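You operate a simulated robot arm through the tools that you are given. There is no shell and no other tool.

You run a simulated robot arm. Do the job below in one go: nothing can be reset, and whatever is moved stays where it is left.

TASK
Swap the patched tomato in the lane carton for one of its colour and slide the carton to stop N31.
Fine: the patched one goes in the Seconds ring, the new one comes from the tray on the narrow table; slide the stop out before you move the carton.

It is judged by the outcome, as a careful person would: the job done as asked, and still so three seconds after it is handed in. It fails if anything else is knocked over, pushed out of place, dropped, spilled or broken.

THE ROBOT
A 6-joint arm with a two-finger gripper, fixed in place. Base frame: the origin is on the floor under the middle of its stand, x ahead of it, y to its left, z up; the work surface is at about z = 600. Readings come in mm, degrees, newtons and seconds.
It reaches about 1572 mm from its shoulder. Its first joint turns from -166.0 to 166.0 degrees. Payload 2.45 kg.
The TCP is the grasp point between the finger pads, 20 mm short of the fingertips. In the tool frame z runs along the fingers and y along their closing line. The gripper opens to 140 mm; its body begins 168 mm behind the TCP.
Orientation is told as [roll, pitch, yaw] about the base's x, y, z axes, in that order, counted from this pose: with the fingers straight down and closing along the base's y, the tool's x points along the base's -x, its y along +y and its z along -z.

THE INTERFACE
- The arm moves only by the tool play_rows. Its argument "increments" is a list of rows, each a list of 7 numbers: the shift along the base's x, y, z in cm, then the turn, a rotation vector about the base's x, y, z in degrees, then the opening, from 0 (shut) to 1 (fully open). In form: [[dx, dy, dz, ax, ay, az, hand], ...]. A call has 1 to 20 rows; each row shifts and turns the commanded pose from where the row before left it. Each row takes 0.2 s and may step no farther than 50 mm and 8.6 degrees from the row before; otherwise, or with a gripper value out of range, the whole call is refused. A pose out of reach is approached as far as the arm can. The call stops where the force on the tool passes 40 N (or 10 N more than at its start, if that is more) or the arm is blocked; 0.2 s more then pass. The fingers move at their own pace (about 45 mm/s each) and stop on an object; they squeeze with about 40 N. The grip force told is the motor's: it shows also when the fingers shut on nothing. Time passes only in rows, and 0.2 s behind the last, so rows that do not move let the fingers close. It gives the time, the measured TCP pose, the force on the tool (base axes), the opening and the grip force at its end, in the units of the frame above (readings bear some noise), with the torque about the TCP (base axes, N m) and any sound that the robot's microphone picked up.
- Cameras (640 x 400 px; columns grow to the right, rows downward): "scene" is fixed at [397.1, 499.6, 1138.3]; the picture's right is [0.09, -1.00, 0.00], its down [-0.84, -0.07, -0.54] and it looks along [0.54, 0.05, -0.84] (base axes); focal length 313 px, centre (320, 200). "wrist" rides on the gripper at [78, 11, -209] in the tool frame; the picture's right is [-0.14, 0.99, 0.00], its down [-0.92, -0.13, -0.37] and it looks along [-0.36, -0.05, 0.93] (tool axes); focal length 280 px, centre (320, 200). There is no depth. A picture from a camera that has moved, and an enlarged one, comes with that camera's place and axes in the base frame and with its lens.
- grab_frame(camera): a new picture of that camera. No time passes.
- enlarge(camera, box): a new picture of the part [left, top, right, bottom] of that camera's present view, enlarged. No time passes.
- job_done(): hands the job in; it is judged then, once.

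Nothing tells you positions but the pictures and the camera data. Unless the task says otherwise, let go and move clear before handing in.

The tools are called after "Request:" as a command line: name --pt "numbers of a row" for each row, then --argument value for the rest, lists and objects as JSON in quotes. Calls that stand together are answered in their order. play_rows: Moves the arm, as the interface text tells. Its arguments: {"type":"object","properties":{"increments":{"type":"array"}},"required":["increments"]} The other tools are called the same way: grab_frame (camera) takes a picture; enlarge (camera, box) takes an enlarged picture of a part of a camera's view; job_done () hands the job in.

At the start:

```text
time_s: 0.0
tcp_pos: [632.9, 397.2, 848.8]
ee_rot: [0.0, 0.0, 0.0]
force: [-0.6, -0.6, 0.2]
moment: [0.0, -0.01, 0.0]
grip_width: 140.0
finger_force: 0.0
```

scene: 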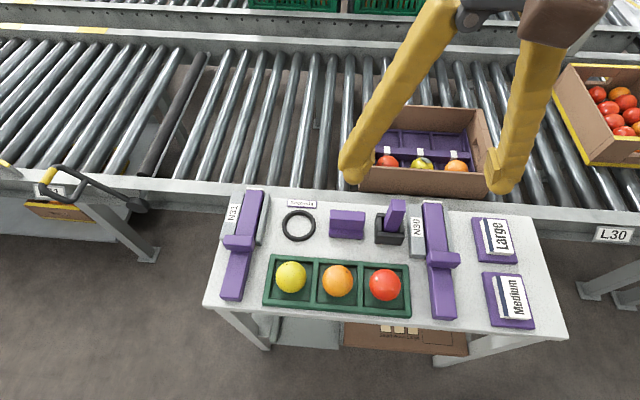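
wrist: 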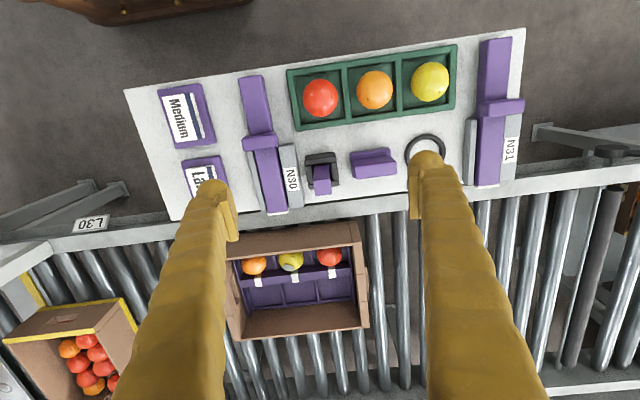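

I see a narrow table with a tray of three tomatoes (yellow, orange, red), a Seconds ring, and stop slides N31 and N30; beyond it, a roller lane holds a carton with three tomatoes. I'll look closer before moving.

Request:
enlarge --camera "scene" --box '[340, 90, 520, 210]'

Request:
enlarge --camera "scene" --box '[200, 180, 480, 340]'

Request:
enlarge --camera "wrist" --box '[210, 210, 390, 350]'

Request:
enlarge --camera "wrist" --box '[230, 30, 550, 220]'

```text
3.33 times, centred on (430, 150) of scene
camera zoom: at [397.1, 499.6, 1138.3], right [0.09, -1.0, 0.0], down [-0.84, -0.07, -0.54], along [0.54, 0.05, -0.84], focal length 1043 px, centre (-47, 367)
```

zoom: 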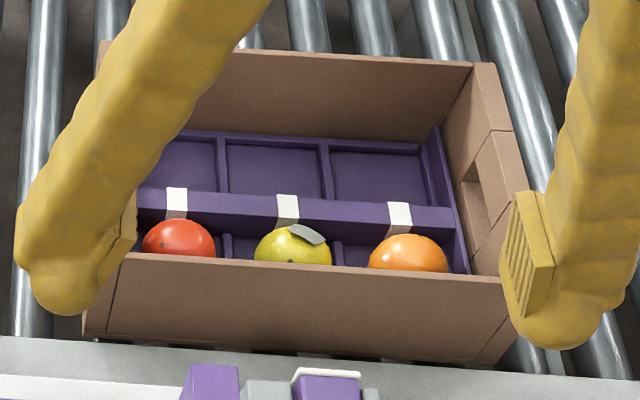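

```text
2.29 times, centred on (340, 260) of scene
camera zoom: at [397.1, 499.6, 1138.3], right [0.09, -1.0, 0.0], down [-0.84, -0.07, -0.54], along [0.54, 0.05, -0.84], focal length 715 px, centre (274, 63)
```

zoom: 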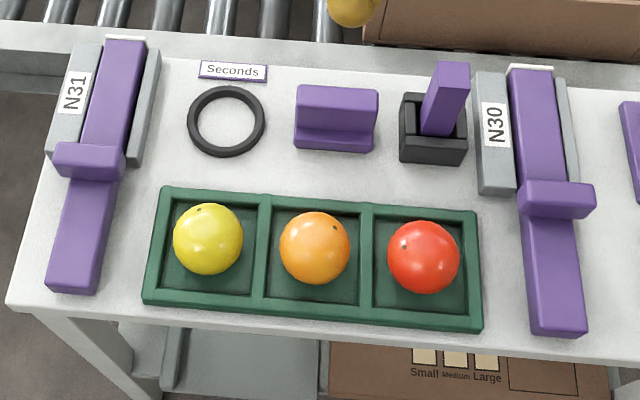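

```text
2.86 times, centred on (300, 280) of wrist
camera zoom: at [555.8, 408.2, 1057.6], right [0.14, 0.99, 0.0], down [0.92, -0.13, 0.37], along [0.36, -0.05, -0.93], focal length 801 px, centre (377, -29)
```

zoom: 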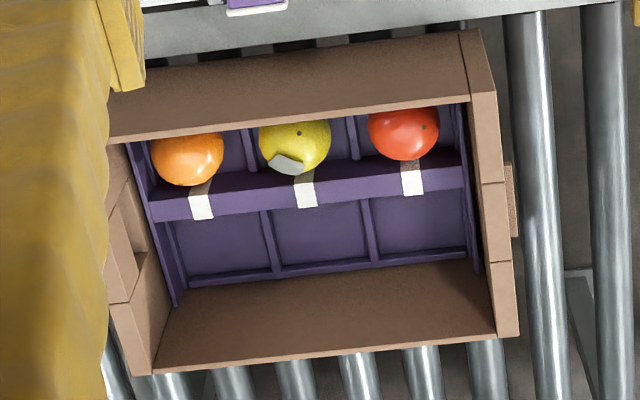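

```text
2.00 times, centred on (390, 125) of wrist
camera zoom: at [555.8, 408.2, 1057.6], right [0.14, 0.99, 0.0], down [0.92, -0.13, 0.37], along [0.36, -0.05, -0.93], focal length 561 px, centre (180, 350)
```

zoom: 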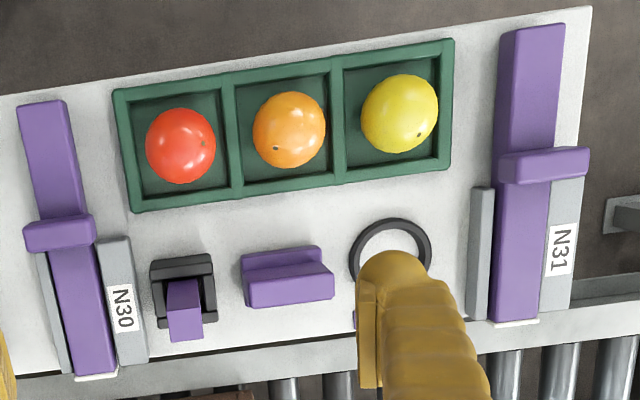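

The patched tomato in the carton is the yellow one, so its replacement is the yellow one in the tray. Before planning grasps I'll check the finger shape, the stops and the lane up close.

Request:
enlarge --camera "scene" --box '[480, 100, 560, 200]'

Request:
enlarge --camera "scene" --box '[200, 180, 330, 310]'

Request:
enlarge --camera "wrist" --box '[150, 150, 300, 260]'

Request:
enlarge --camera "scene" --box '[160, 40, 400, 200]'

```text
4.00 times, centred on (520, 150) of scene
camera zoom: at [397.1, 499.6, 1138.3], right [0.09, -1.0, 0.0], down [-0.84, -0.07, -0.54], along [0.54, 0.05, -0.84], focal length 1252 px, centre (-480, 400)
```

zoom: 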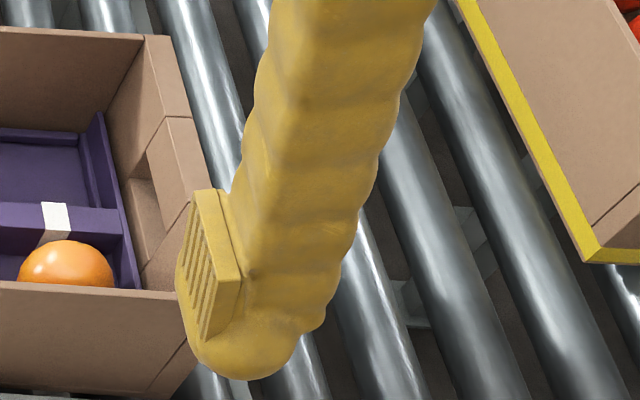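

```text
3.08 times, centred on (265, 245) of scene
camera zoom: at [397.1, 499.6, 1138.3], right [0.09, -1.0, 0.0], down [-0.84, -0.07, -0.54], along [0.54, 0.05, -0.84], focal length 963 px, centre (489, 62)
```

zoom: 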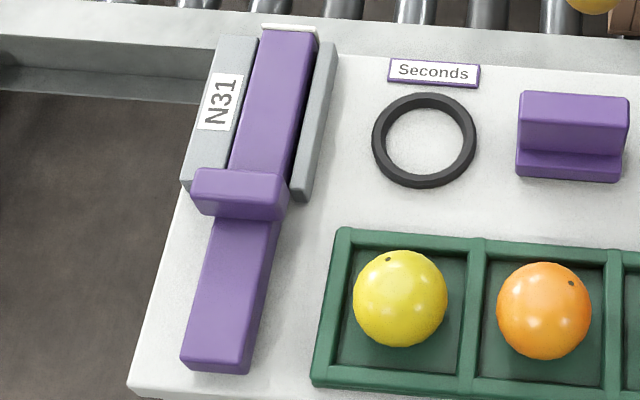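

```text
3.64 times, centred on (225, 205) of wrist
camera zoom: at [555.8, 408.2, 1057.6], right [0.14, 0.99, 0.0], down [0.92, -0.13, 0.37], along [0.36, -0.05, -0.93], focal length 1020 px, centre (666, 182)
```

zoom: 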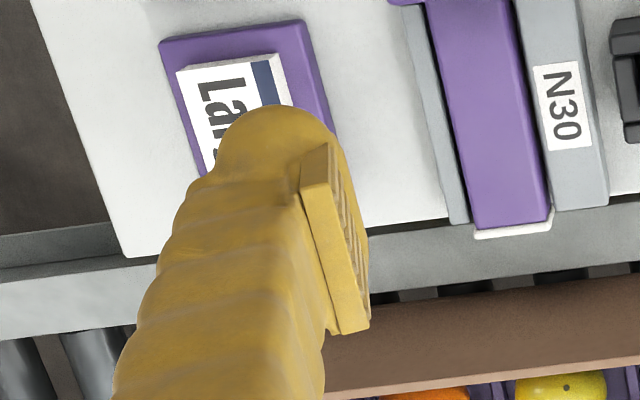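

```text
2.50 times, centred on (280, 120) of scene
camera zoom: at [397.1, 499.6, 1138.3], right [0.09, -1.0, 0.0], down [-0.84, -0.07, -0.54], along [0.54, 0.05, -0.84], focal length 782 px, centre (420, 400)
```

zoom: 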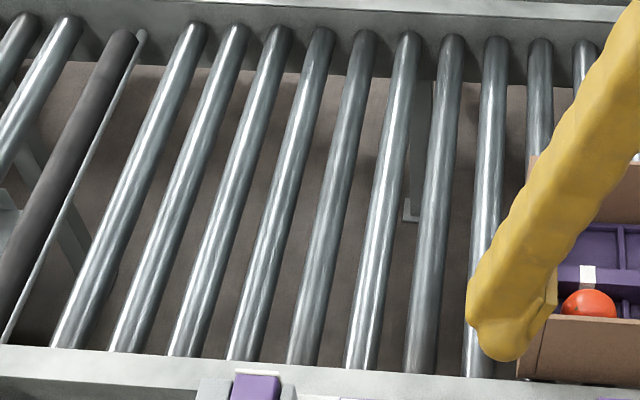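

The fingers are roughly 30 mm thick, and the carton tomatoes sit close together below the wall tops. I'll move the wrist camera above the carton, well clear of everything, to measure the geometry.

Request:
play_rows --pt "3.9 -1.1 -0.5 0 0 0 1" --pt "3.9 -1.1 -0.5 0 0 0 1" --pt "3.9 -1.1 -0.5 0 0 0 1" --pt "3.9 -1.1 -0.5 0 0 0 1" --pt "3.9 -1.1 -0.5 0 0 0 1" --pt "3.9 -1.1 -0.5 0 0 0 1"

```text
time_s: 1.4
tcp_pos: [865.3, 330.9, 817.2]
ee_rot: [-0.1, 0.0, -0.1]
force: [0.1, 0.8, -0.7]
moment: [0.02, -0.02, -0.01]
grip_width: 139.9
finger_force: 0.0
```

Request:
grab_frame --camera "wrist"

Request:
grab_frame --camera "scene"

```text
taken
camera wrist: at [789.2, 342.1, 1025.9], right [0.14, 0.99, 0.0], down [0.92, -0.13, 0.37], along [0.37, -0.05, -0.93], focal length 280 px, centre (320, 200)
```

wrist: 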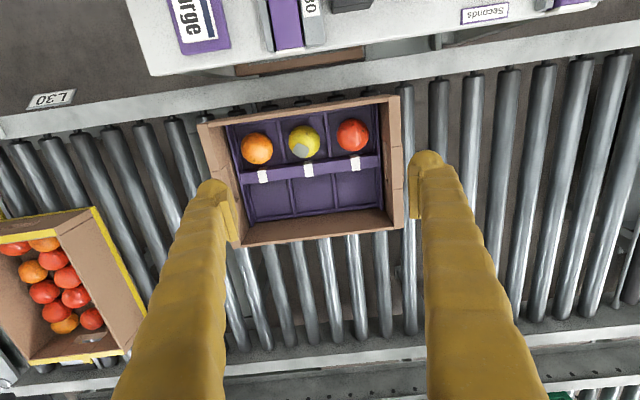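

```text
taken
```

scene: 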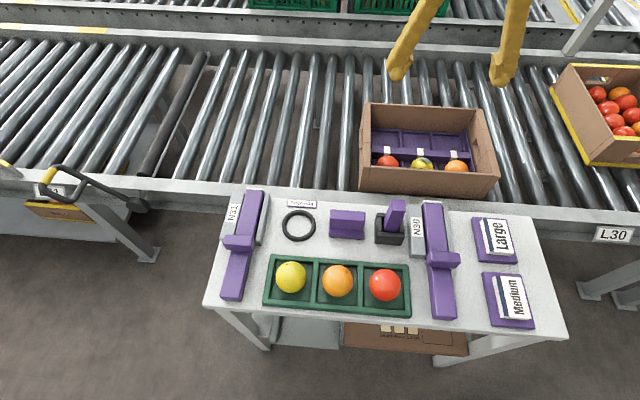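

Request:
enlarge --camera "wrist" --box '[190, 80, 420, 250]'

Request:
enlarge --camera "scene" --box '[340, 90, 510, 210]'

```text
2.35 times, centred on (305, 165) of wrist
camera zoom: at [789.2, 342.1, 1025.9], right [0.14, 0.99, 0.0], down [0.92, -0.13, 0.37], along [0.37, -0.05, -0.93], focal length 660 px, centre (355, 282)
```

zoom: 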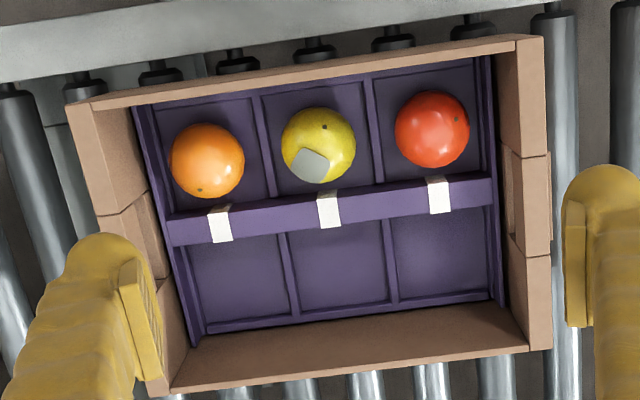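

```text
3.33 times, centred on (425, 150) of scene
camera zoom: at [397.1, 499.6, 1138.3], right [0.09, -1.0, 0.0], down [-0.84, -0.07, -0.54], along [0.54, 0.05, -0.84], focal length 1043 px, centre (-30, 367)
```

zoom: 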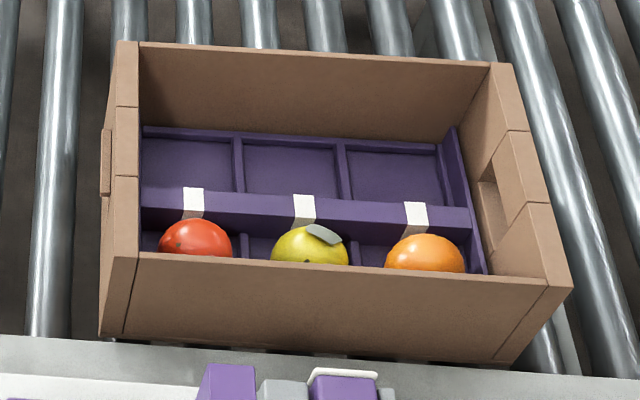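

The carton tomatoes lie at about z = 574 with 77 mm spacing, and the wall tops are near z = 629. I'll enlarge the pockets to measure divider and rail heights before choosing a grip angle.

Request:
enlarge --camera "wrist" --box '[240, 95, 380, 215]'

Request:
enlarge --camera "scene" --box '[370, 120, 490, 195]'

Request:
enlarge --camera "wrist" --box '[160, 140, 260, 260]'

```text
3.33 times, centred on (310, 155) of wrist
camera zoom: at [789.2, 342.1, 1025.9], right [0.14, 0.99, 0.0], down [0.92, -0.13, 0.37], along [0.37, -0.05, -0.93], focal length 935 px, centre (353, 350)
```

zoom: 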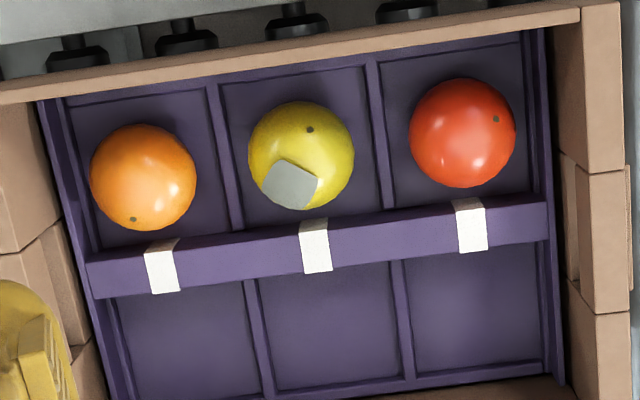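

```text
5.33 times, centred on (430, 158) of scene
camera zoom: at [397.1, 499.6, 1138.3], right [0.09, -1.0, 0.0], down [-0.84, -0.07, -0.54], along [0.54, 0.05, -0.84], focal length 1669 px, centre (-267, 427)
```

zoom: 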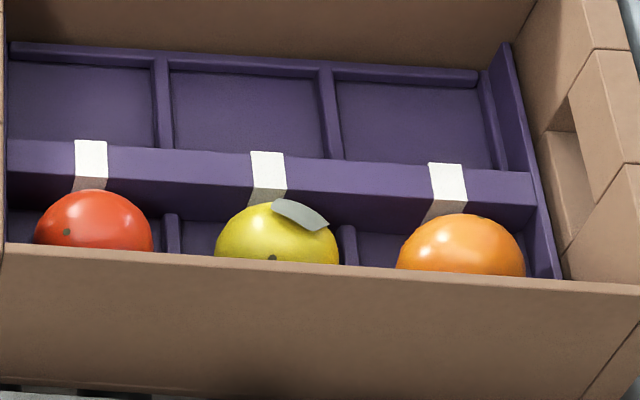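

```text
3.33 times, centred on (210, 200) of wrist
camera zoom: at [789.2, 342.1, 1025.9], right [0.14, 0.99, 0.0], down [0.92, -0.13, 0.37], along [0.37, -0.05, -0.93], focal length 935 px, centre (687, 200)
```

zoom: 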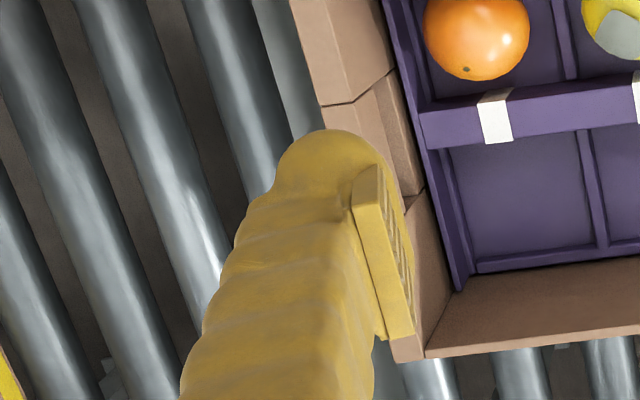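

The dividers are low ribs, and the cross-rail top sits near z = 578, about 12 mm beyond the tomato. I need the true finger and pad footprint, so I'm enlarging the fingertips.

Request:
enlarge --camera "wrist" --box '[190, 165, 254, 245]'

Request:
enlarge --camera "wrist" --box '[394, 135, 474, 235]'

Request:
enlarge --camera "scene" --box '[470, 20, 550, 100]'

Request:
enlarge --camera "scene" --box '[370, 10, 450, 90]'

```text
5.00 times, centred on (222, 205) of wrist
camera zoom: at [789.2, 342.1, 1025.9], right [0.14, 0.99, 0.0], down [0.92, -0.13, 0.37], along [0.37, -0.05, -0.93], focal length 1402 px, centre (810, 175)
```

zoom: 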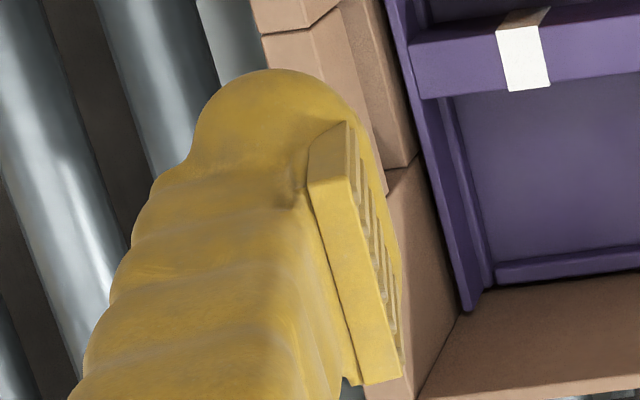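

```text
4.00 times, centred on (434, 185) of wrist
camera zoom: at [789.2, 342.1, 1025.9], right [0.14, 0.99, 0.0], down [0.92, -0.13, 0.37], along [0.37, -0.05, -0.93], focal length 1122 px, centre (-136, 260)
```

zoom: 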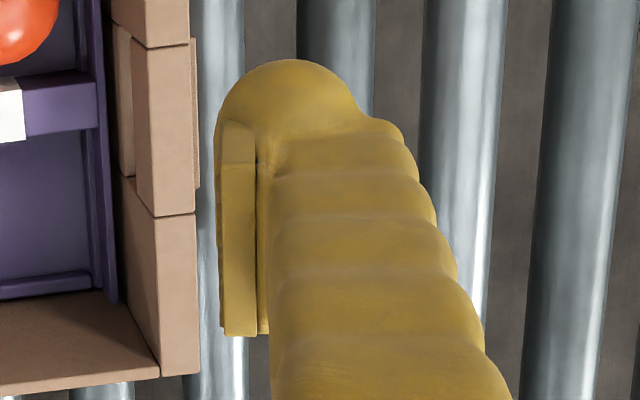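

```text
5.00 times, centred on (510, 60) of scene
camera zoom: at [397.1, 499.6, 1138.3], right [0.09, -1.0, 0.0], down [-0.84, -0.07, -0.54], along [0.54, 0.05, -0.84], focal length 1565 px, centre (-630, 900)
```

zoom: 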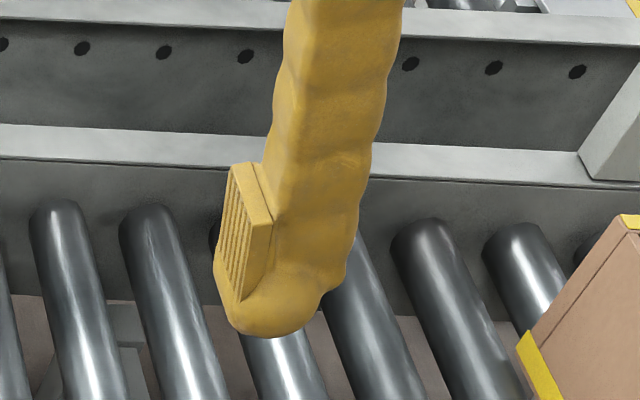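

```text
5.00 times, centred on (410, 50) of scene
camera zoom: at [397.1, 499.6, 1138.3], right [0.09, -1.0, 0.0], down [-0.84, -0.07, -0.54], along [0.54, 0.05, -0.84], focal length 1565 px, centre (-130, 950)
```

zoom: 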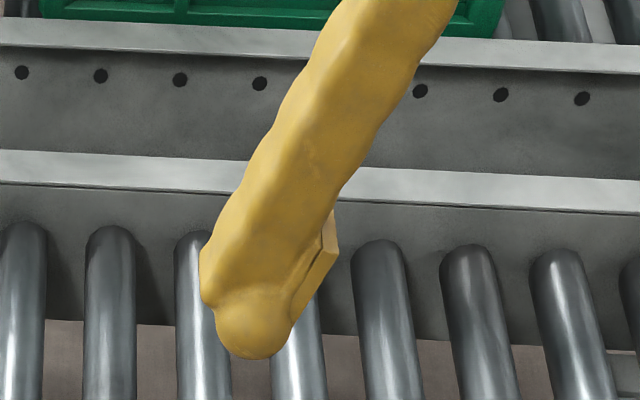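

The finger and pad dimensions are still unclear, and the carton pocket is tight. I'll retract to open space near the scene camera and inspect the fingers there, half-closed.

Request:
play_rows --pt "-4.0 2.2 0.5 0 0 0 0.6" --pt "-4.0 2.2 0.5 0 0 0 0.6" --pt "-4.0 2.2 0.5 0 0 0 0.6" --pt "-4.0 2.2 0.5 0 0 0 0.6" --pt "-4.0 2.2 0.5 0 0 0 0.5" --pt "-2.0 2.2 0.0 0 0 8 0.5" --pt "0 2.0 0.0 0 0 8 0.5" --pt "0 1.0 0.0 0 0 8 0.5" --pt "0 0 0.0 0 0 6 0.5"

Request:
grab_frame --camera "scene"

Request:
grab_frame --camera "wrist"

```text
time_s: 3.4
tcp_pos: [646.6, 494.3, 843.5]
ee_rot: [0.0, 0.0, 30.1]
force: [-0.8, 0.3, 0.0]
moment: [0.0, -0.01, -0.02]
grip_width: 69.6
finger_force: 0.2
```

```text
taken
```

scene: 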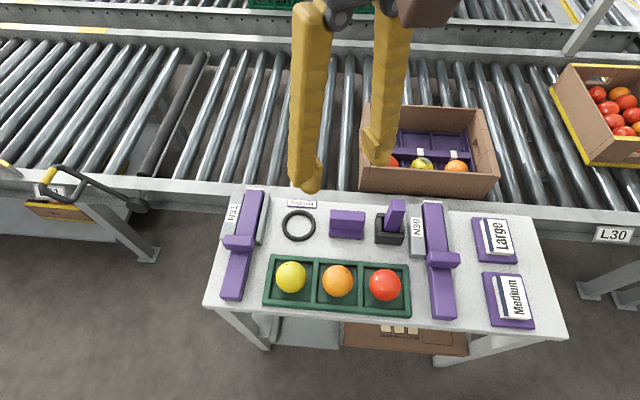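

```text
taken
camera wrist: at [573.9, 464.2, 1052.7], right [-0.38, 0.93, 0.0], down [0.86, 0.35, 0.37], along [0.34, 0.14, -0.93], focal length 280 px, centre (320, 200)
```

wrist: 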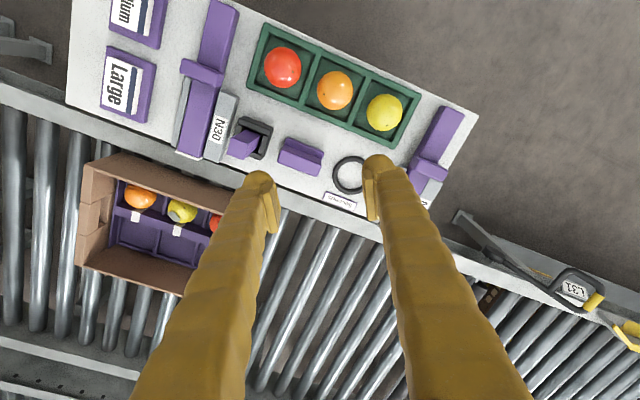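

Request:
enlarge --camera "scene" --box '[270, 80, 430, 210]'

Request:
enlarge --camera "wrist" --box '[220, 140, 420, 260]'

```text
3.08 times, centred on (350, 145) of scene
camera zoom: at [397.1, 499.6, 1138.3], right [0.09, -1.0, 0.0], down [-0.84, -0.07, -0.54], along [0.54, 0.05, -0.84], focal length 963 px, centre (228, 369)
```

zoom: 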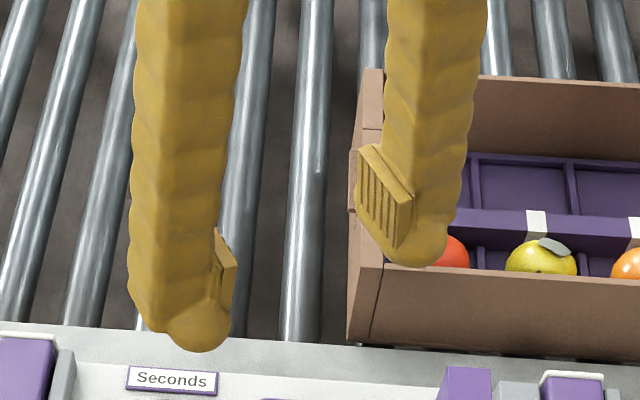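

```text
3.20 times, centred on (320, 200) of wrist
camera zoom: at [573.9, 464.2, 1052.7], right [-0.38, 0.93, 0.0], down [0.86, 0.35, 0.37], along [0.34, 0.14, -0.93], focal length 897 px, centre (320, 200)
```

zoom: 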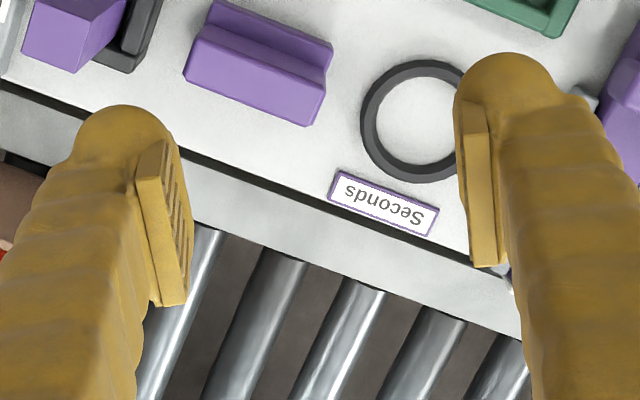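

The fingertips are about 30 mm across, so neither a straight y nor a straight x grip fits the pocket. A diagonal grip at about −35° yaw does look feasible, so I'll hover over the patched tomato in that orientation and measure again.

Request:
play_rows --pt "2.74 -2.34 -1.5 0 0 -8.1 0.45" --pt "2.74 -2.34 -1.5 0 0 -8.1 0.45" --pt "2.74 -2.34 -1.5 0 0 -8.1 0.45" --pt "2.74 -2.34 -1.5 0 0 -8.1 0.45" --pt "2.74 -2.34 -1.5 0 0 -8.1 0.45" --pt "2.74 -2.34 -1.5 0 0 -8.1 0.45" --pt "2.74 -2.34 -1.5 0 0 -8.1 0.45" --pt "2.74 -2.34 -1.5 0 0 -8.4 0.45"

Request:
grab_frame --camera "wrist"

Request:
enlarge --camera "scene" --box '[340, 60, 510, 200]'

```text
time_s: 5.2
tcp_pos: [864.1, 305.8, 723.6]
ee_rot: [0.1, 0.1, -35.2]
force: [0.2, -1.0, 0.6]
moment: [0.01, -0.02, 0.0]
grip_width: 62.9
finger_force: 0.1
```

```text
taken
camera wrist: at [807.5, 359.7, 932.2], right [0.68, 0.73, 0.0], down [0.68, -0.64, 0.37], along [0.27, -0.25, -0.93], focal length 280 px, centre (320, 200)
```

wrist: 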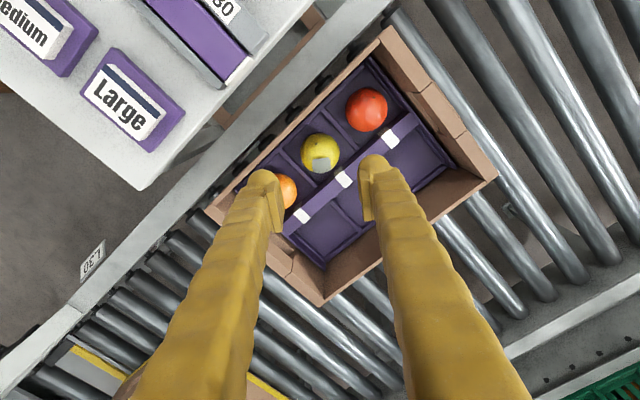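

```text
2.86 times, centred on (425, 130) of scene
camera zoom: at [397.1, 499.6, 1138.3], right [0.09, -1.0, 0.0], down [-0.84, -0.07, -0.54], along [0.54, 0.05, -0.84], focal length 894 px, centre (20, 400)
```

zoom: 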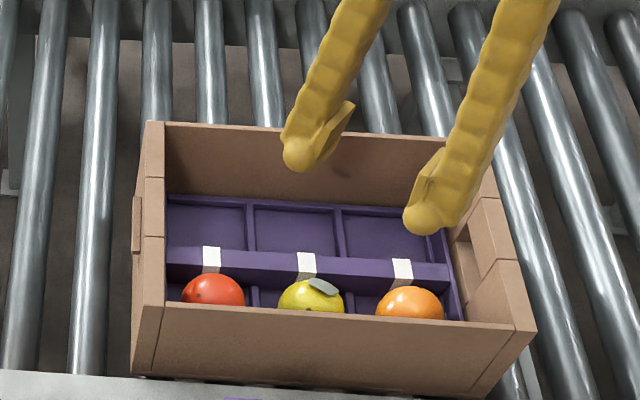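

Request:
enlarge --camera "wrist" --box '[220, 70, 420, 230]'

Request:
enlarge --camera "wrist" --box '[280, 110, 380, 190]'

```text
2.50 times, centred on (320, 150) of wrist
camera zoom: at [807.5, 359.7, 932.2], right [0.68, 0.73, 0.0], down [0.68, -0.64, 0.37], along [0.27, -0.25, -0.93], focal length 701 px, centre (320, 325)
```

zoom: 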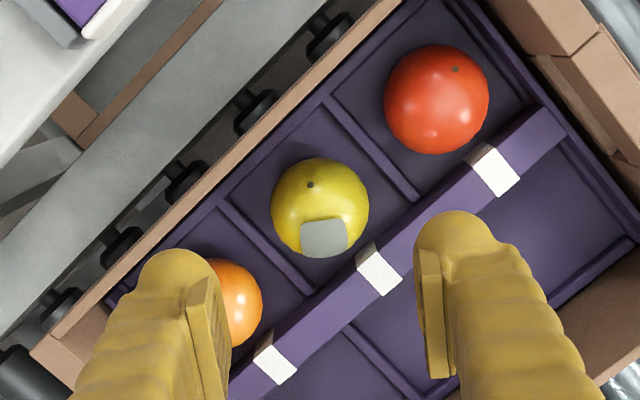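

```text
5.00 times, centred on (330, 150) of wrist
camera zoom: at [807.5, 359.7, 932.2], right [0.68, 0.73, 0.0], down [0.68, -0.64, 0.37], along [0.27, -0.25, -0.93], focal length 1402 px, centre (270, 450)
```

zoom: 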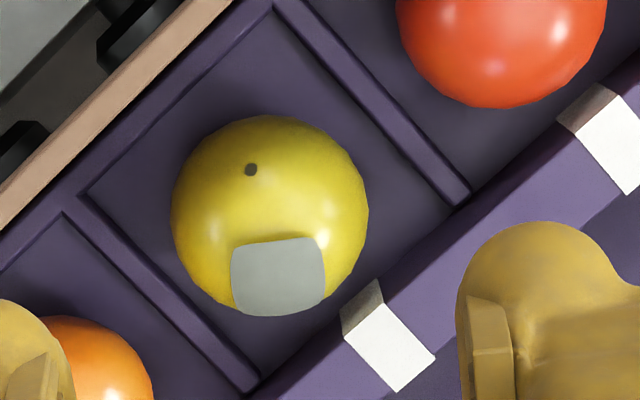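

The patched tomato is at about (862.5, 308.4, 576). The near wall's inner face is at x ≈ 816 and the rail face at x ≈ 899. I'll turn to −31° and shift slightly so the fingertips clear the wall, rail and neighbours, then descend to just above the wall top and check.

Request:
play_rows --pt "0.3 0 -2.0 0 0 4.2 0.43" --pt "0 0 -2.5 0 0 0 0.43" --pt "0 0 -2.5 0 0 0 0.43" --pt "0 0 0 0 0 0 0.43"

Request:
grab_frame --camera "wrist"

Request:
enlarge --camera "wrist" --box '[210, 60, 430, 230]'

Request:
enlarge --camera "scene" --box '[340, 80, 510, 200]'

```text
time_s: 6.2
tcp_pos: [869.7, 306.6, 654.2]
ee_rot: [-0.1, 0.0, -30.9]
force: [-0.9, 0.4, 0.2]
moment: [-0.01, 0.0, 0.02]
grip_width: 60.4
finger_force: 0.1
```

```text
taken
camera wrist: at [807.8, 356.0, 862.4], right [0.63, 0.78, 0.0], down [0.72, -0.58, 0.37], along [0.29, -0.23, -0.93], focal length 280 px, centre (320, 200)
```

wrist: 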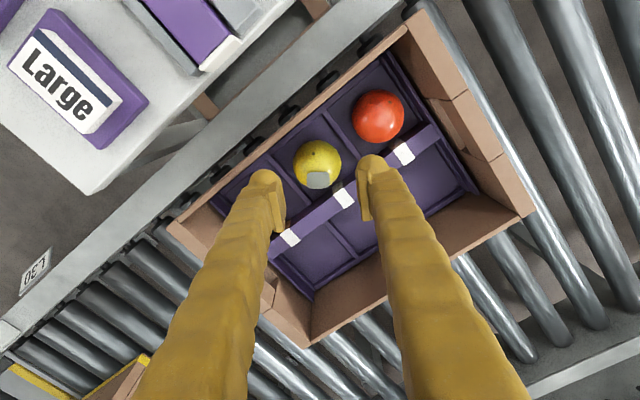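

```text
2.35 times, centred on (320, 145) of wrist
camera zoom: at [807.8, 356.0, 862.4], right [0.63, 0.78, 0.0], down [0.72, -0.58, 0.37], along [0.29, -0.23, -0.93], focal length 660 px, centre (320, 329)
```

zoom: 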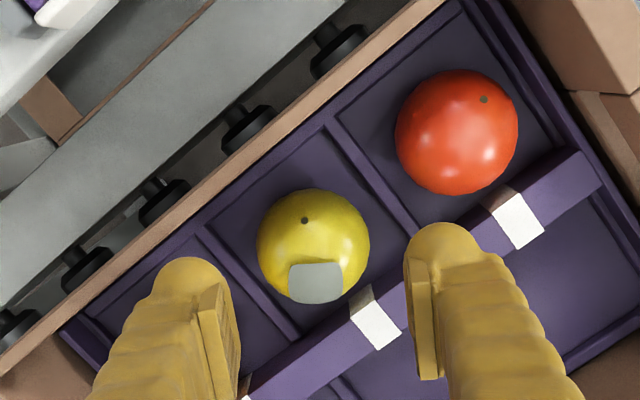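

```text
3.33 times, centred on (425, 140) of scene
camera zoom: at [397.1, 499.6, 1138.3], right [0.09, -1.0, 0.0], down [-0.84, -0.07, -0.54], along [0.54, 0.05, -0.84], focal length 1043 px, centre (-30, 400)
```

zoom: 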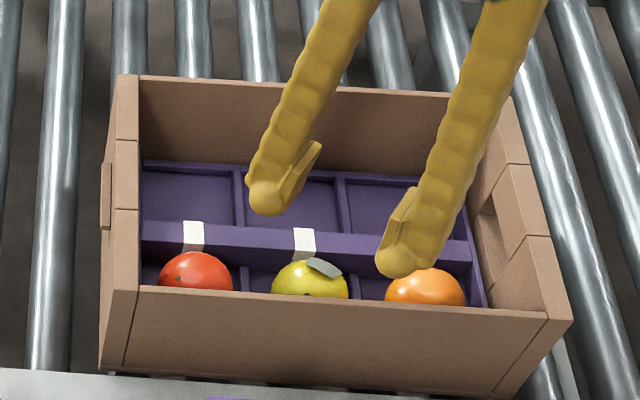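

Request:
enlarge --camera "scene" --box '[390, 100, 470, 170]'

Request:
enlarge --camera "wrist" --box '[240, 130, 420, 240]'

```text
5.71 times, centred on (430, 135) of scene
camera zoom: at [397.1, 499.6, 1138.3], right [0.09, -1.0, 0.0], down [-0.84, -0.07, -0.54], along [0.54, 0.05, -0.84], focal length 1788 px, centre (-309, 571)
```

zoom: 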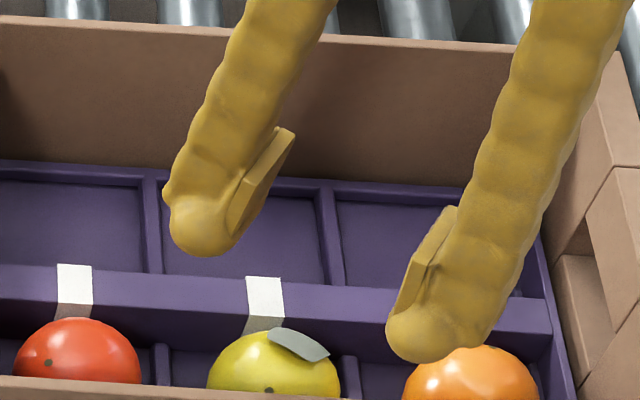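

```text
3.56 times, centred on (330, 185) of wrist
camera zoom: at [807.8, 356.0, 862.4], right [0.63, 0.78, 0.0], down [0.72, -0.58, 0.37], along [0.29, -0.23, -0.93], focal length 997 px, centre (284, 253)
```

zoom: 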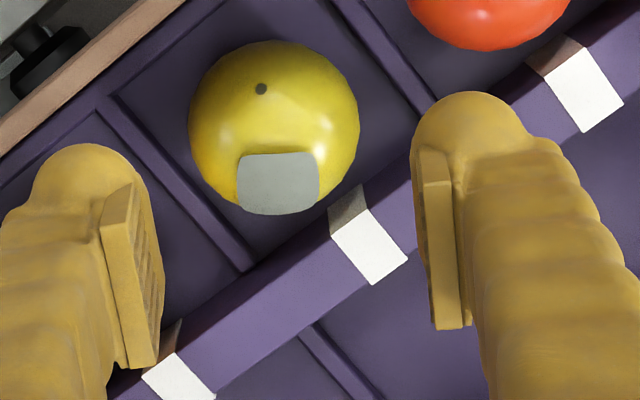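

The pads span about ±14 mm vertically and ±20 mm sideways around the TCP. I'll therefore grip with the TCP near z = 591, so the pads stay above the rail and touch the tomato at its equator. First I'll centre and descend partway, then check.

Request:
play_rows --pt "-0.25 -0.03 0 0 0 0 0.43" --pt "0 0 -1.1 0 0 0 0.43" --pt "0 0 -1.1 0 0 0 0.43" --pt "0 0 -1.1 0 0 0 0.43" --pt "0 0 -1.1 0 0 0 0.43"

Request:
enlarge --camera "wrist" --box '[220, 90, 420, 230]'

Request:
enlarge --camera "scene" --box '[380, 110, 480, 190]'

```text
time_s: 7.4
tcp_pos: [868.9, 305.7, 610.3]
ee_rot: [0.0, 0.0, -30.8]
force: [-0.1, 0.3, -0.4]
moment: [0.03, -0.02, -0.04]
grip_width: 60.2
finger_force: 0.0
```

```text
2.86 times, centred on (320, 160) of wrist
camera zoom: at [807.3, 356.1, 818.7], right [0.63, 0.78, 0.0], down [0.72, -0.58, 0.37], along [0.29, -0.23, -0.93], focal length 801 px, centre (320, 314)
```

zoom: 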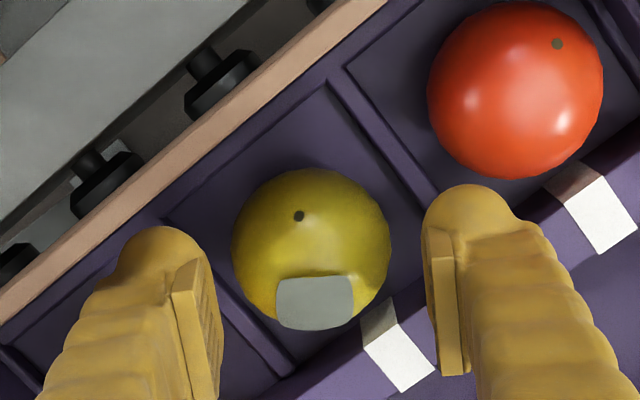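

```text
5.00 times, centred on (430, 150) of scene
camera zoom: at [397.1, 499.6, 1138.3], right [0.09, -1.0, 0.0], down [-0.84, -0.07, -0.54], along [0.54, 0.05, -0.84], focal length 1565 px, centre (-230, 450)
```

zoom: 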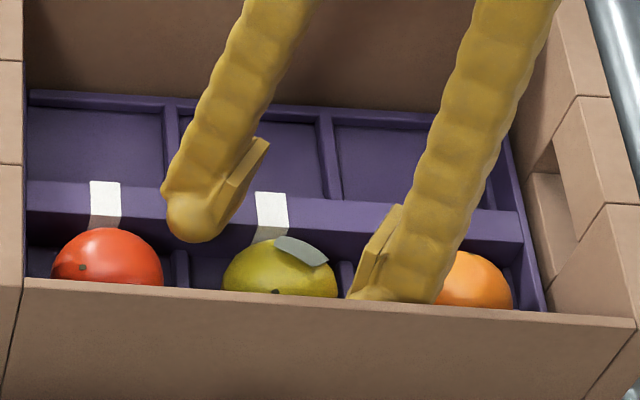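

The tomato sits nearly centred between the pads. I'll make a small centring shift and descend in two short steps while watching the force.

Request:
play_rows --pt "-0.08 -0.12 0 0 0 0 0.43" --pt "0 0 -0.5 0 0 0 0.43" --pt "0 0 -0.5 0 0 0 0.43" --pt "0 0 0 0 0 0 0.43"

Request:
enlarge --camera "wrist" --box '[220, 90, 420, 230]'

Request:
enlarge --camera "scene" --box '[380, 110, 480, 190]'

```text
time_s: 8.4
tcp_pos: [866.4, 304.2, 600.7]
ee_rot: [0.0, -0.1, -30.8]
force: [0.1, -0.7, 0.4]
moment: [-0.03, 0.03, 0.02]
grip_width: 60.0
finger_force: 0.0
```

```text
2.86 times, centred on (320, 160) of wrist
camera zoom: at [805.7, 354.3, 809.3], right [0.63, 0.78, 0.0], down [0.72, -0.58, 0.37], along [0.29, -0.23, -0.93], focal length 801 px, centre (320, 314)
```

zoom: 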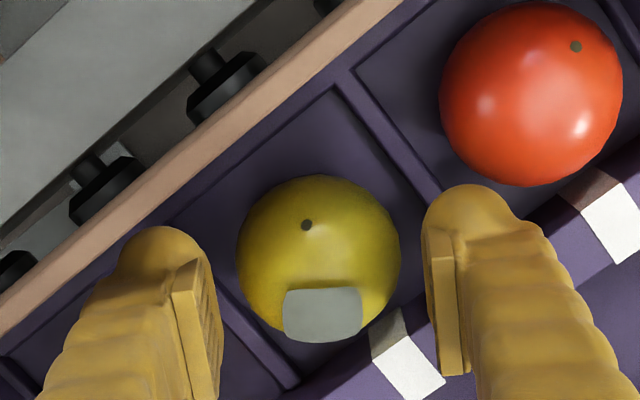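

```text
5.00 times, centred on (430, 150) of scene
camera zoom: at [397.1, 499.6, 1138.3], right [0.09, -1.0, 0.0], down [-0.84, -0.07, -0.54], along [0.54, 0.05, -0.84], focal length 1565 px, centre (-230, 450)
```

zoom: 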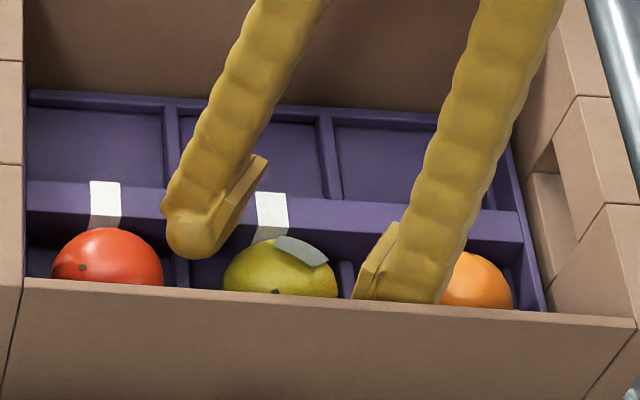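

Request:
play_rows --pt "0 0 -0.5 0 0 0 0.43" --pt "0 0 -0.5 0 0 0 0.43" --pt "0 0 0 0 0 0 0.43"

Request:
enlarge --camera "wrist" --box '[220, 90, 420, 230]'

Request:
enlarge --camera "scene" --box '[380, 110, 480, 190]'

```text
time_s: 9.4
tcp_pos: [867.5, 305.8, 593.9]
ee_rot: [0.1, -0.2, -30.9]
force: [0.1, 0.2, 9.1]
moment: [0.26, -0.33, 0.04]
grip_width: 60.6
finger_force: 0.2
stopped in row 3: the force on the tool passed its limit at 41 N (the readings are from after the stop); the commanded pose is now the measured one
```

```text
2.86 times, centred on (320, 160) of wrist
camera zoom: at [806.5, 354.9, 801.3], right [0.63, 0.78, 0.0], down [0.72, -0.58, 0.37], along [0.29, -0.23, -0.93], focal length 801 px, centre (320, 314)
```

zoom: 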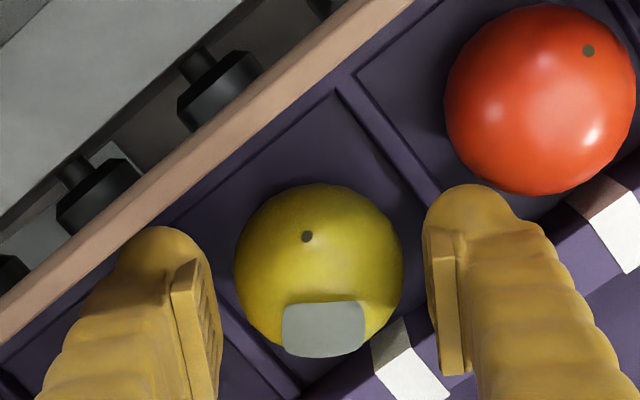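

```text
5.00 times, centred on (430, 150) of scene
camera zoom: at [397.1, 499.6, 1138.3], right [0.09, -1.0, 0.0], down [-0.84, -0.07, -0.54], along [0.54, 0.05, -0.84], focal length 1565 px, centre (-230, 450)
```

zoom: 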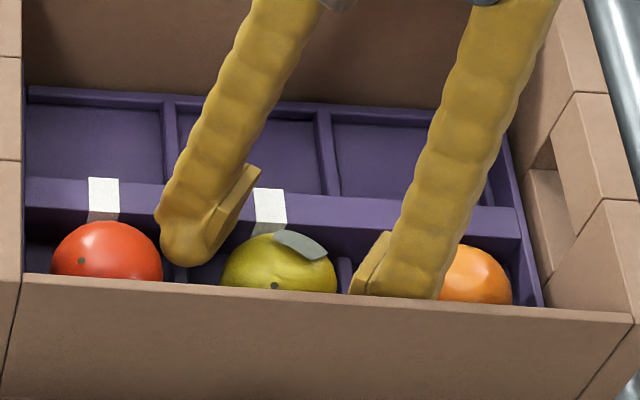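

The far pad touched the rail top, with the moment placing the contact at the rail, so this is the lowest usable height and it matches my estimate. I'll lift 1.5 mm off the rail and close gently on the tomato.

Request:
play_rows --pt "-0.08 -0.05 0.15 0 0 0 0.43" --pt "0 0 0 0 0 0 0.38" --pt "0 0 0 0 0 0 0.34" --pt "0 0 0 0 0 0 0.3" --pt "0 0 0 0 0 0 0.28" --pt "0 0 0 0 0 0 0.28"

Request:
enlarge --camera "wrist" --box '[220, 90, 420, 230]'

Request:
enlarge --camera "scene" --box '[380, 110, 480, 190]'

```text
time_s: 10.8
tcp_pos: [867.7, 306.0, 594.0]
ee_rot: [0.2, -0.2, -31.0]
force: [0.6, 0.8, 0.2]
moment: [0.0, 0.02, 0.02]
grip_width: 43.7
finger_force: 16.1
```

```text
2.86 times, centred on (320, 160) of wrist
camera zoom: at [805.6, 354.3, 802.1], right [0.63, 0.78, 0.0], down [0.72, -0.58, 0.37], along [0.29, -0.23, -0.93], focal length 801 px, centre (320, 314)
```

zoom: 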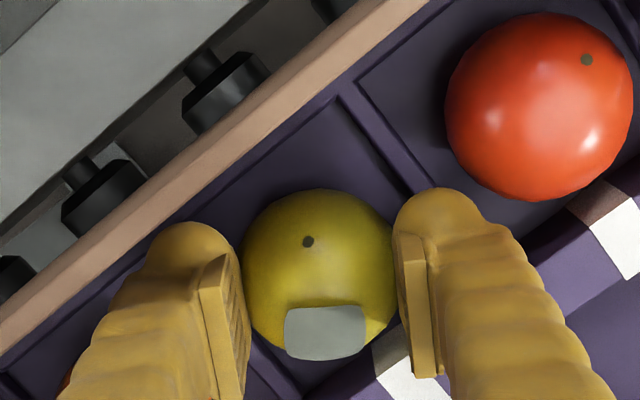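

```text
5.00 times, centred on (430, 150) of scene
camera zoom: at [397.1, 499.6, 1138.3], right [0.09, -1.0, 0.0], down [-0.84, -0.07, -0.54], along [0.54, 0.05, -0.84], focal length 1565 px, centre (-230, 450)
```

zoom: 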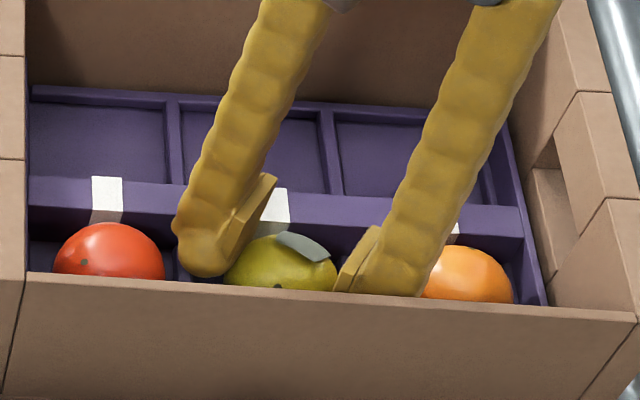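

Request:
play_rows --pt "0 0 0 0 0 0 0.24" --pt "0 0 0 0 0 0 0.2" --pt "0 0 0 0 0 0 0.2"

Request:
enlarge --camera "wrist" --box '[220, 90, 420, 230]'

```text
time_s: 11.6
tcp_pos: [867.5, 303.4, 593.0]
ee_rot: [0.1, 0.0, -30.9]
force: [-0.8, 0.1, 0.6]
moment: [0.01, 0.03, 0.0]
grip_width: 43.6
finger_force: 15.9
```

```text
2.86 times, centred on (320, 160) of wrist
camera zoom: at [805.6, 354.3, 802.2], right [0.63, 0.78, 0.0], down [0.72, -0.58, 0.37], along [0.29, -0.23, -0.93], focal length 801 px, centre (320, 314)
```

zoom: 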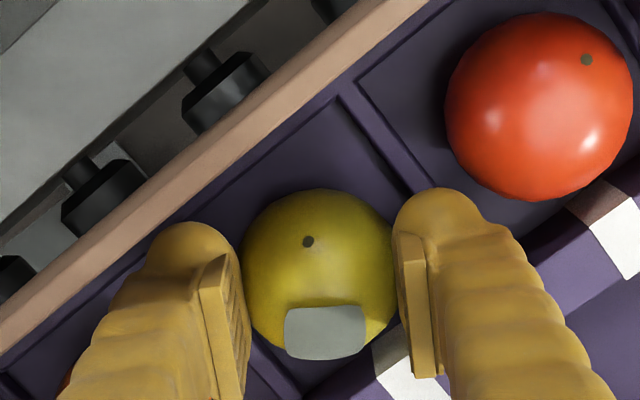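

The fingers hold at 43.6 mm with a steady grip force. I'll test with a small lift of 8 mm and check that the tomato follows.

Request:
play_rows --pt "0 0 0.4 0 0 0 0.15" --pt "0 0 0.4 0 0 0 0.15" --pt "0 0 0 0 0 0 0.15"

Request:
enlarge --camera "wrist" --box '[220, 90, 420, 230]'

Request:
enlarge --camera "scene" --box '[380, 110, 480, 190]'

```text
time_s: 12.4
tcp_pos: [867.4, 305.7, 602.2]
ee_rot: [0.1, -0.1, -30.9]
force: [0.1, -0.2, 0.6]
moment: [0.0, 0.03, -0.02]
grip_width: 43.6
finger_force: 16.1
```

```text
2.86 times, centred on (320, 160) of wrist
camera zoom: at [805.3, 354.7, 810.6], right [0.63, 0.78, 0.0], down [0.72, -0.58, 0.37], along [0.29, -0.23, -0.93], focal length 801 px, centre (320, 314)
```

zoom: 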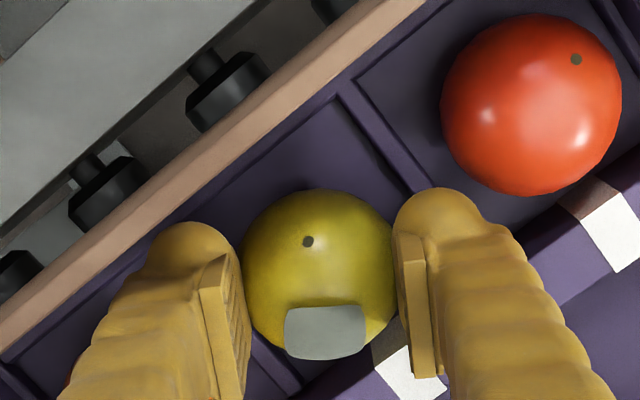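

```text
5.00 times, centred on (430, 150) of scene
camera zoom: at [397.1, 499.6, 1138.3], right [0.09, -1.0, 0.0], down [-0.84, -0.07, -0.54], along [0.54, 0.05, -0.84], focal length 1565 px, centre (-230, 450)
```

zoom: 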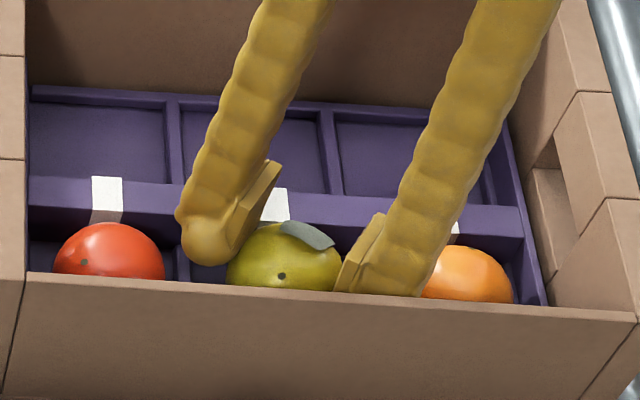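

The tomato follows the gripper. I'll lift it smoothly, clear of the carton walls.

Request:
play_rows --pt "0 0 1.0 0 0 0 0.15" --pt "0 0 1.5 0 0 0 0.15" --pt "0 0 2.0 0 0 0 0.15" --pt "0 0 2.0 0 0 0 0.15" --pt "0 0 2.5 0 0 0 0.15" --pt "0 0 2.5 0 0 0 0.15" --pt "0 0 2.5 0 0 0 0.15" --pt "0 0 2.5 0 0 0 0.15" --pt "0 0 1.5 0 0 0 0.15" --pt "0 0 0 0 0 0 0.15"

Request:
grab_frame --camera "wrist"

Request:
grab_frame --camera "scene"

```text
time_s: 14.6
tcp_pos: [866.4, 307.0, 781.1]
ee_rot: [0.0, -0.1, -30.9]
force: [0.0, -0.3, -0.9]
moment: [0.02, -0.02, 0.0]
grip_width: 43.2
finger_force: 15.6
```

```text
taken
camera wrist: at [805.1, 356.0, 990.3], right [0.63, 0.78, 0.0], down [0.72, -0.58, 0.37], along [0.29, -0.23, -0.93], focal length 280 px, centre (320, 200)
```

wrist: 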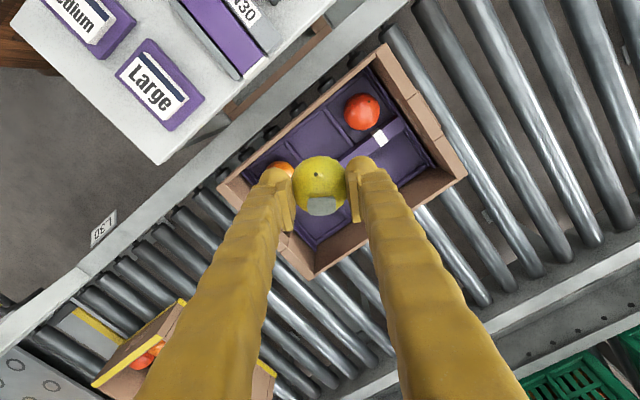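

```text
taken
```

scene: 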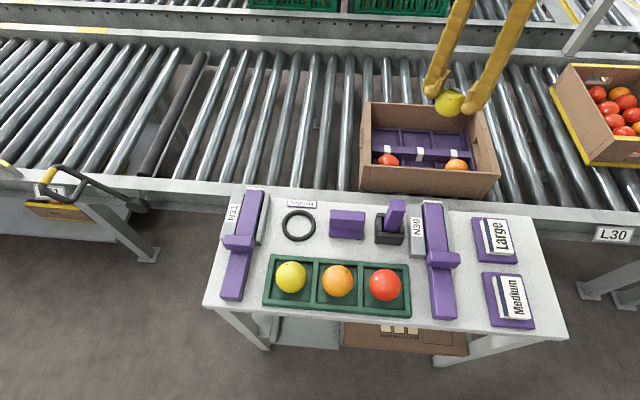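

The patched tomato is held securely. I'll carry it at height to above the Seconds ring, around (676, 564).

Request:
play_rows --pt "-1.0 1.4 0 0 0 0 0.15" --pt "-2.0 2.7 0 0 0 0 0.15" --pt "-2.4 3.25 0 0 0 0 0.15" --pt "-2.4 3.25 0 0 0 0 0.15" --pt "-2.4 3.25 0 0 0 0 0.15" --pt "-2.4 3.25 0 0 0 0 0.15" --pt "-2.4 3.25 0 0 0 0 0.15" --pt "-2.0 2.7 0 0 0 0 0.15" --pt "-1.4 1.9 0 0 0 0 0.15" --pt "-0.65 0.9 0 0 0 0 0.15" --pt "0 0 0 0 0 0 0.15"

Request:
grab_frame --camera "wrist"

Request:
enlarge --camera "scene" --box '[200, 150, 400, 320]'

```text
time_s: 17.0
tcp_pos: [676.8, 563.8, 782.1]
ee_rot: [0.1, -0.1, -30.9]
force: [0.4, 0.0, -0.8]
moment: [0.01, -0.03, 0.0]
grip_width: 43.1
finger_force: 16.4
```

```text
taken
camera wrist: at [615.3, 613.4, 989.6], right [0.63, 0.78, 0.0], down [0.72, -0.58, 0.37], along [0.29, -0.23, -0.93], focal length 280 px, centre (320, 200)
```

wrist: 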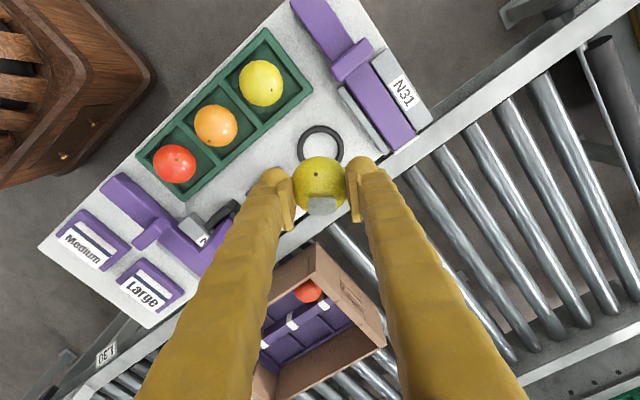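

```text
2.35 times, centred on (300, 235) of scene
camera zoom: at [397.1, 499.6, 1138.3], right [0.09, -1.0, 0.0], down [-0.84, -0.07, -0.54], along [0.54, 0.05, -0.84], focal length 736 px, centre (367, 118)
```

zoom: 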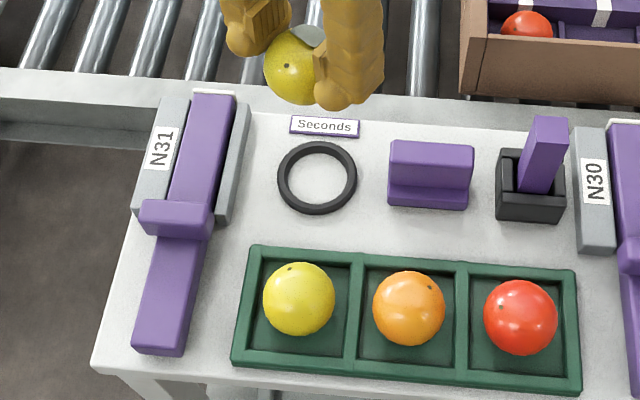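

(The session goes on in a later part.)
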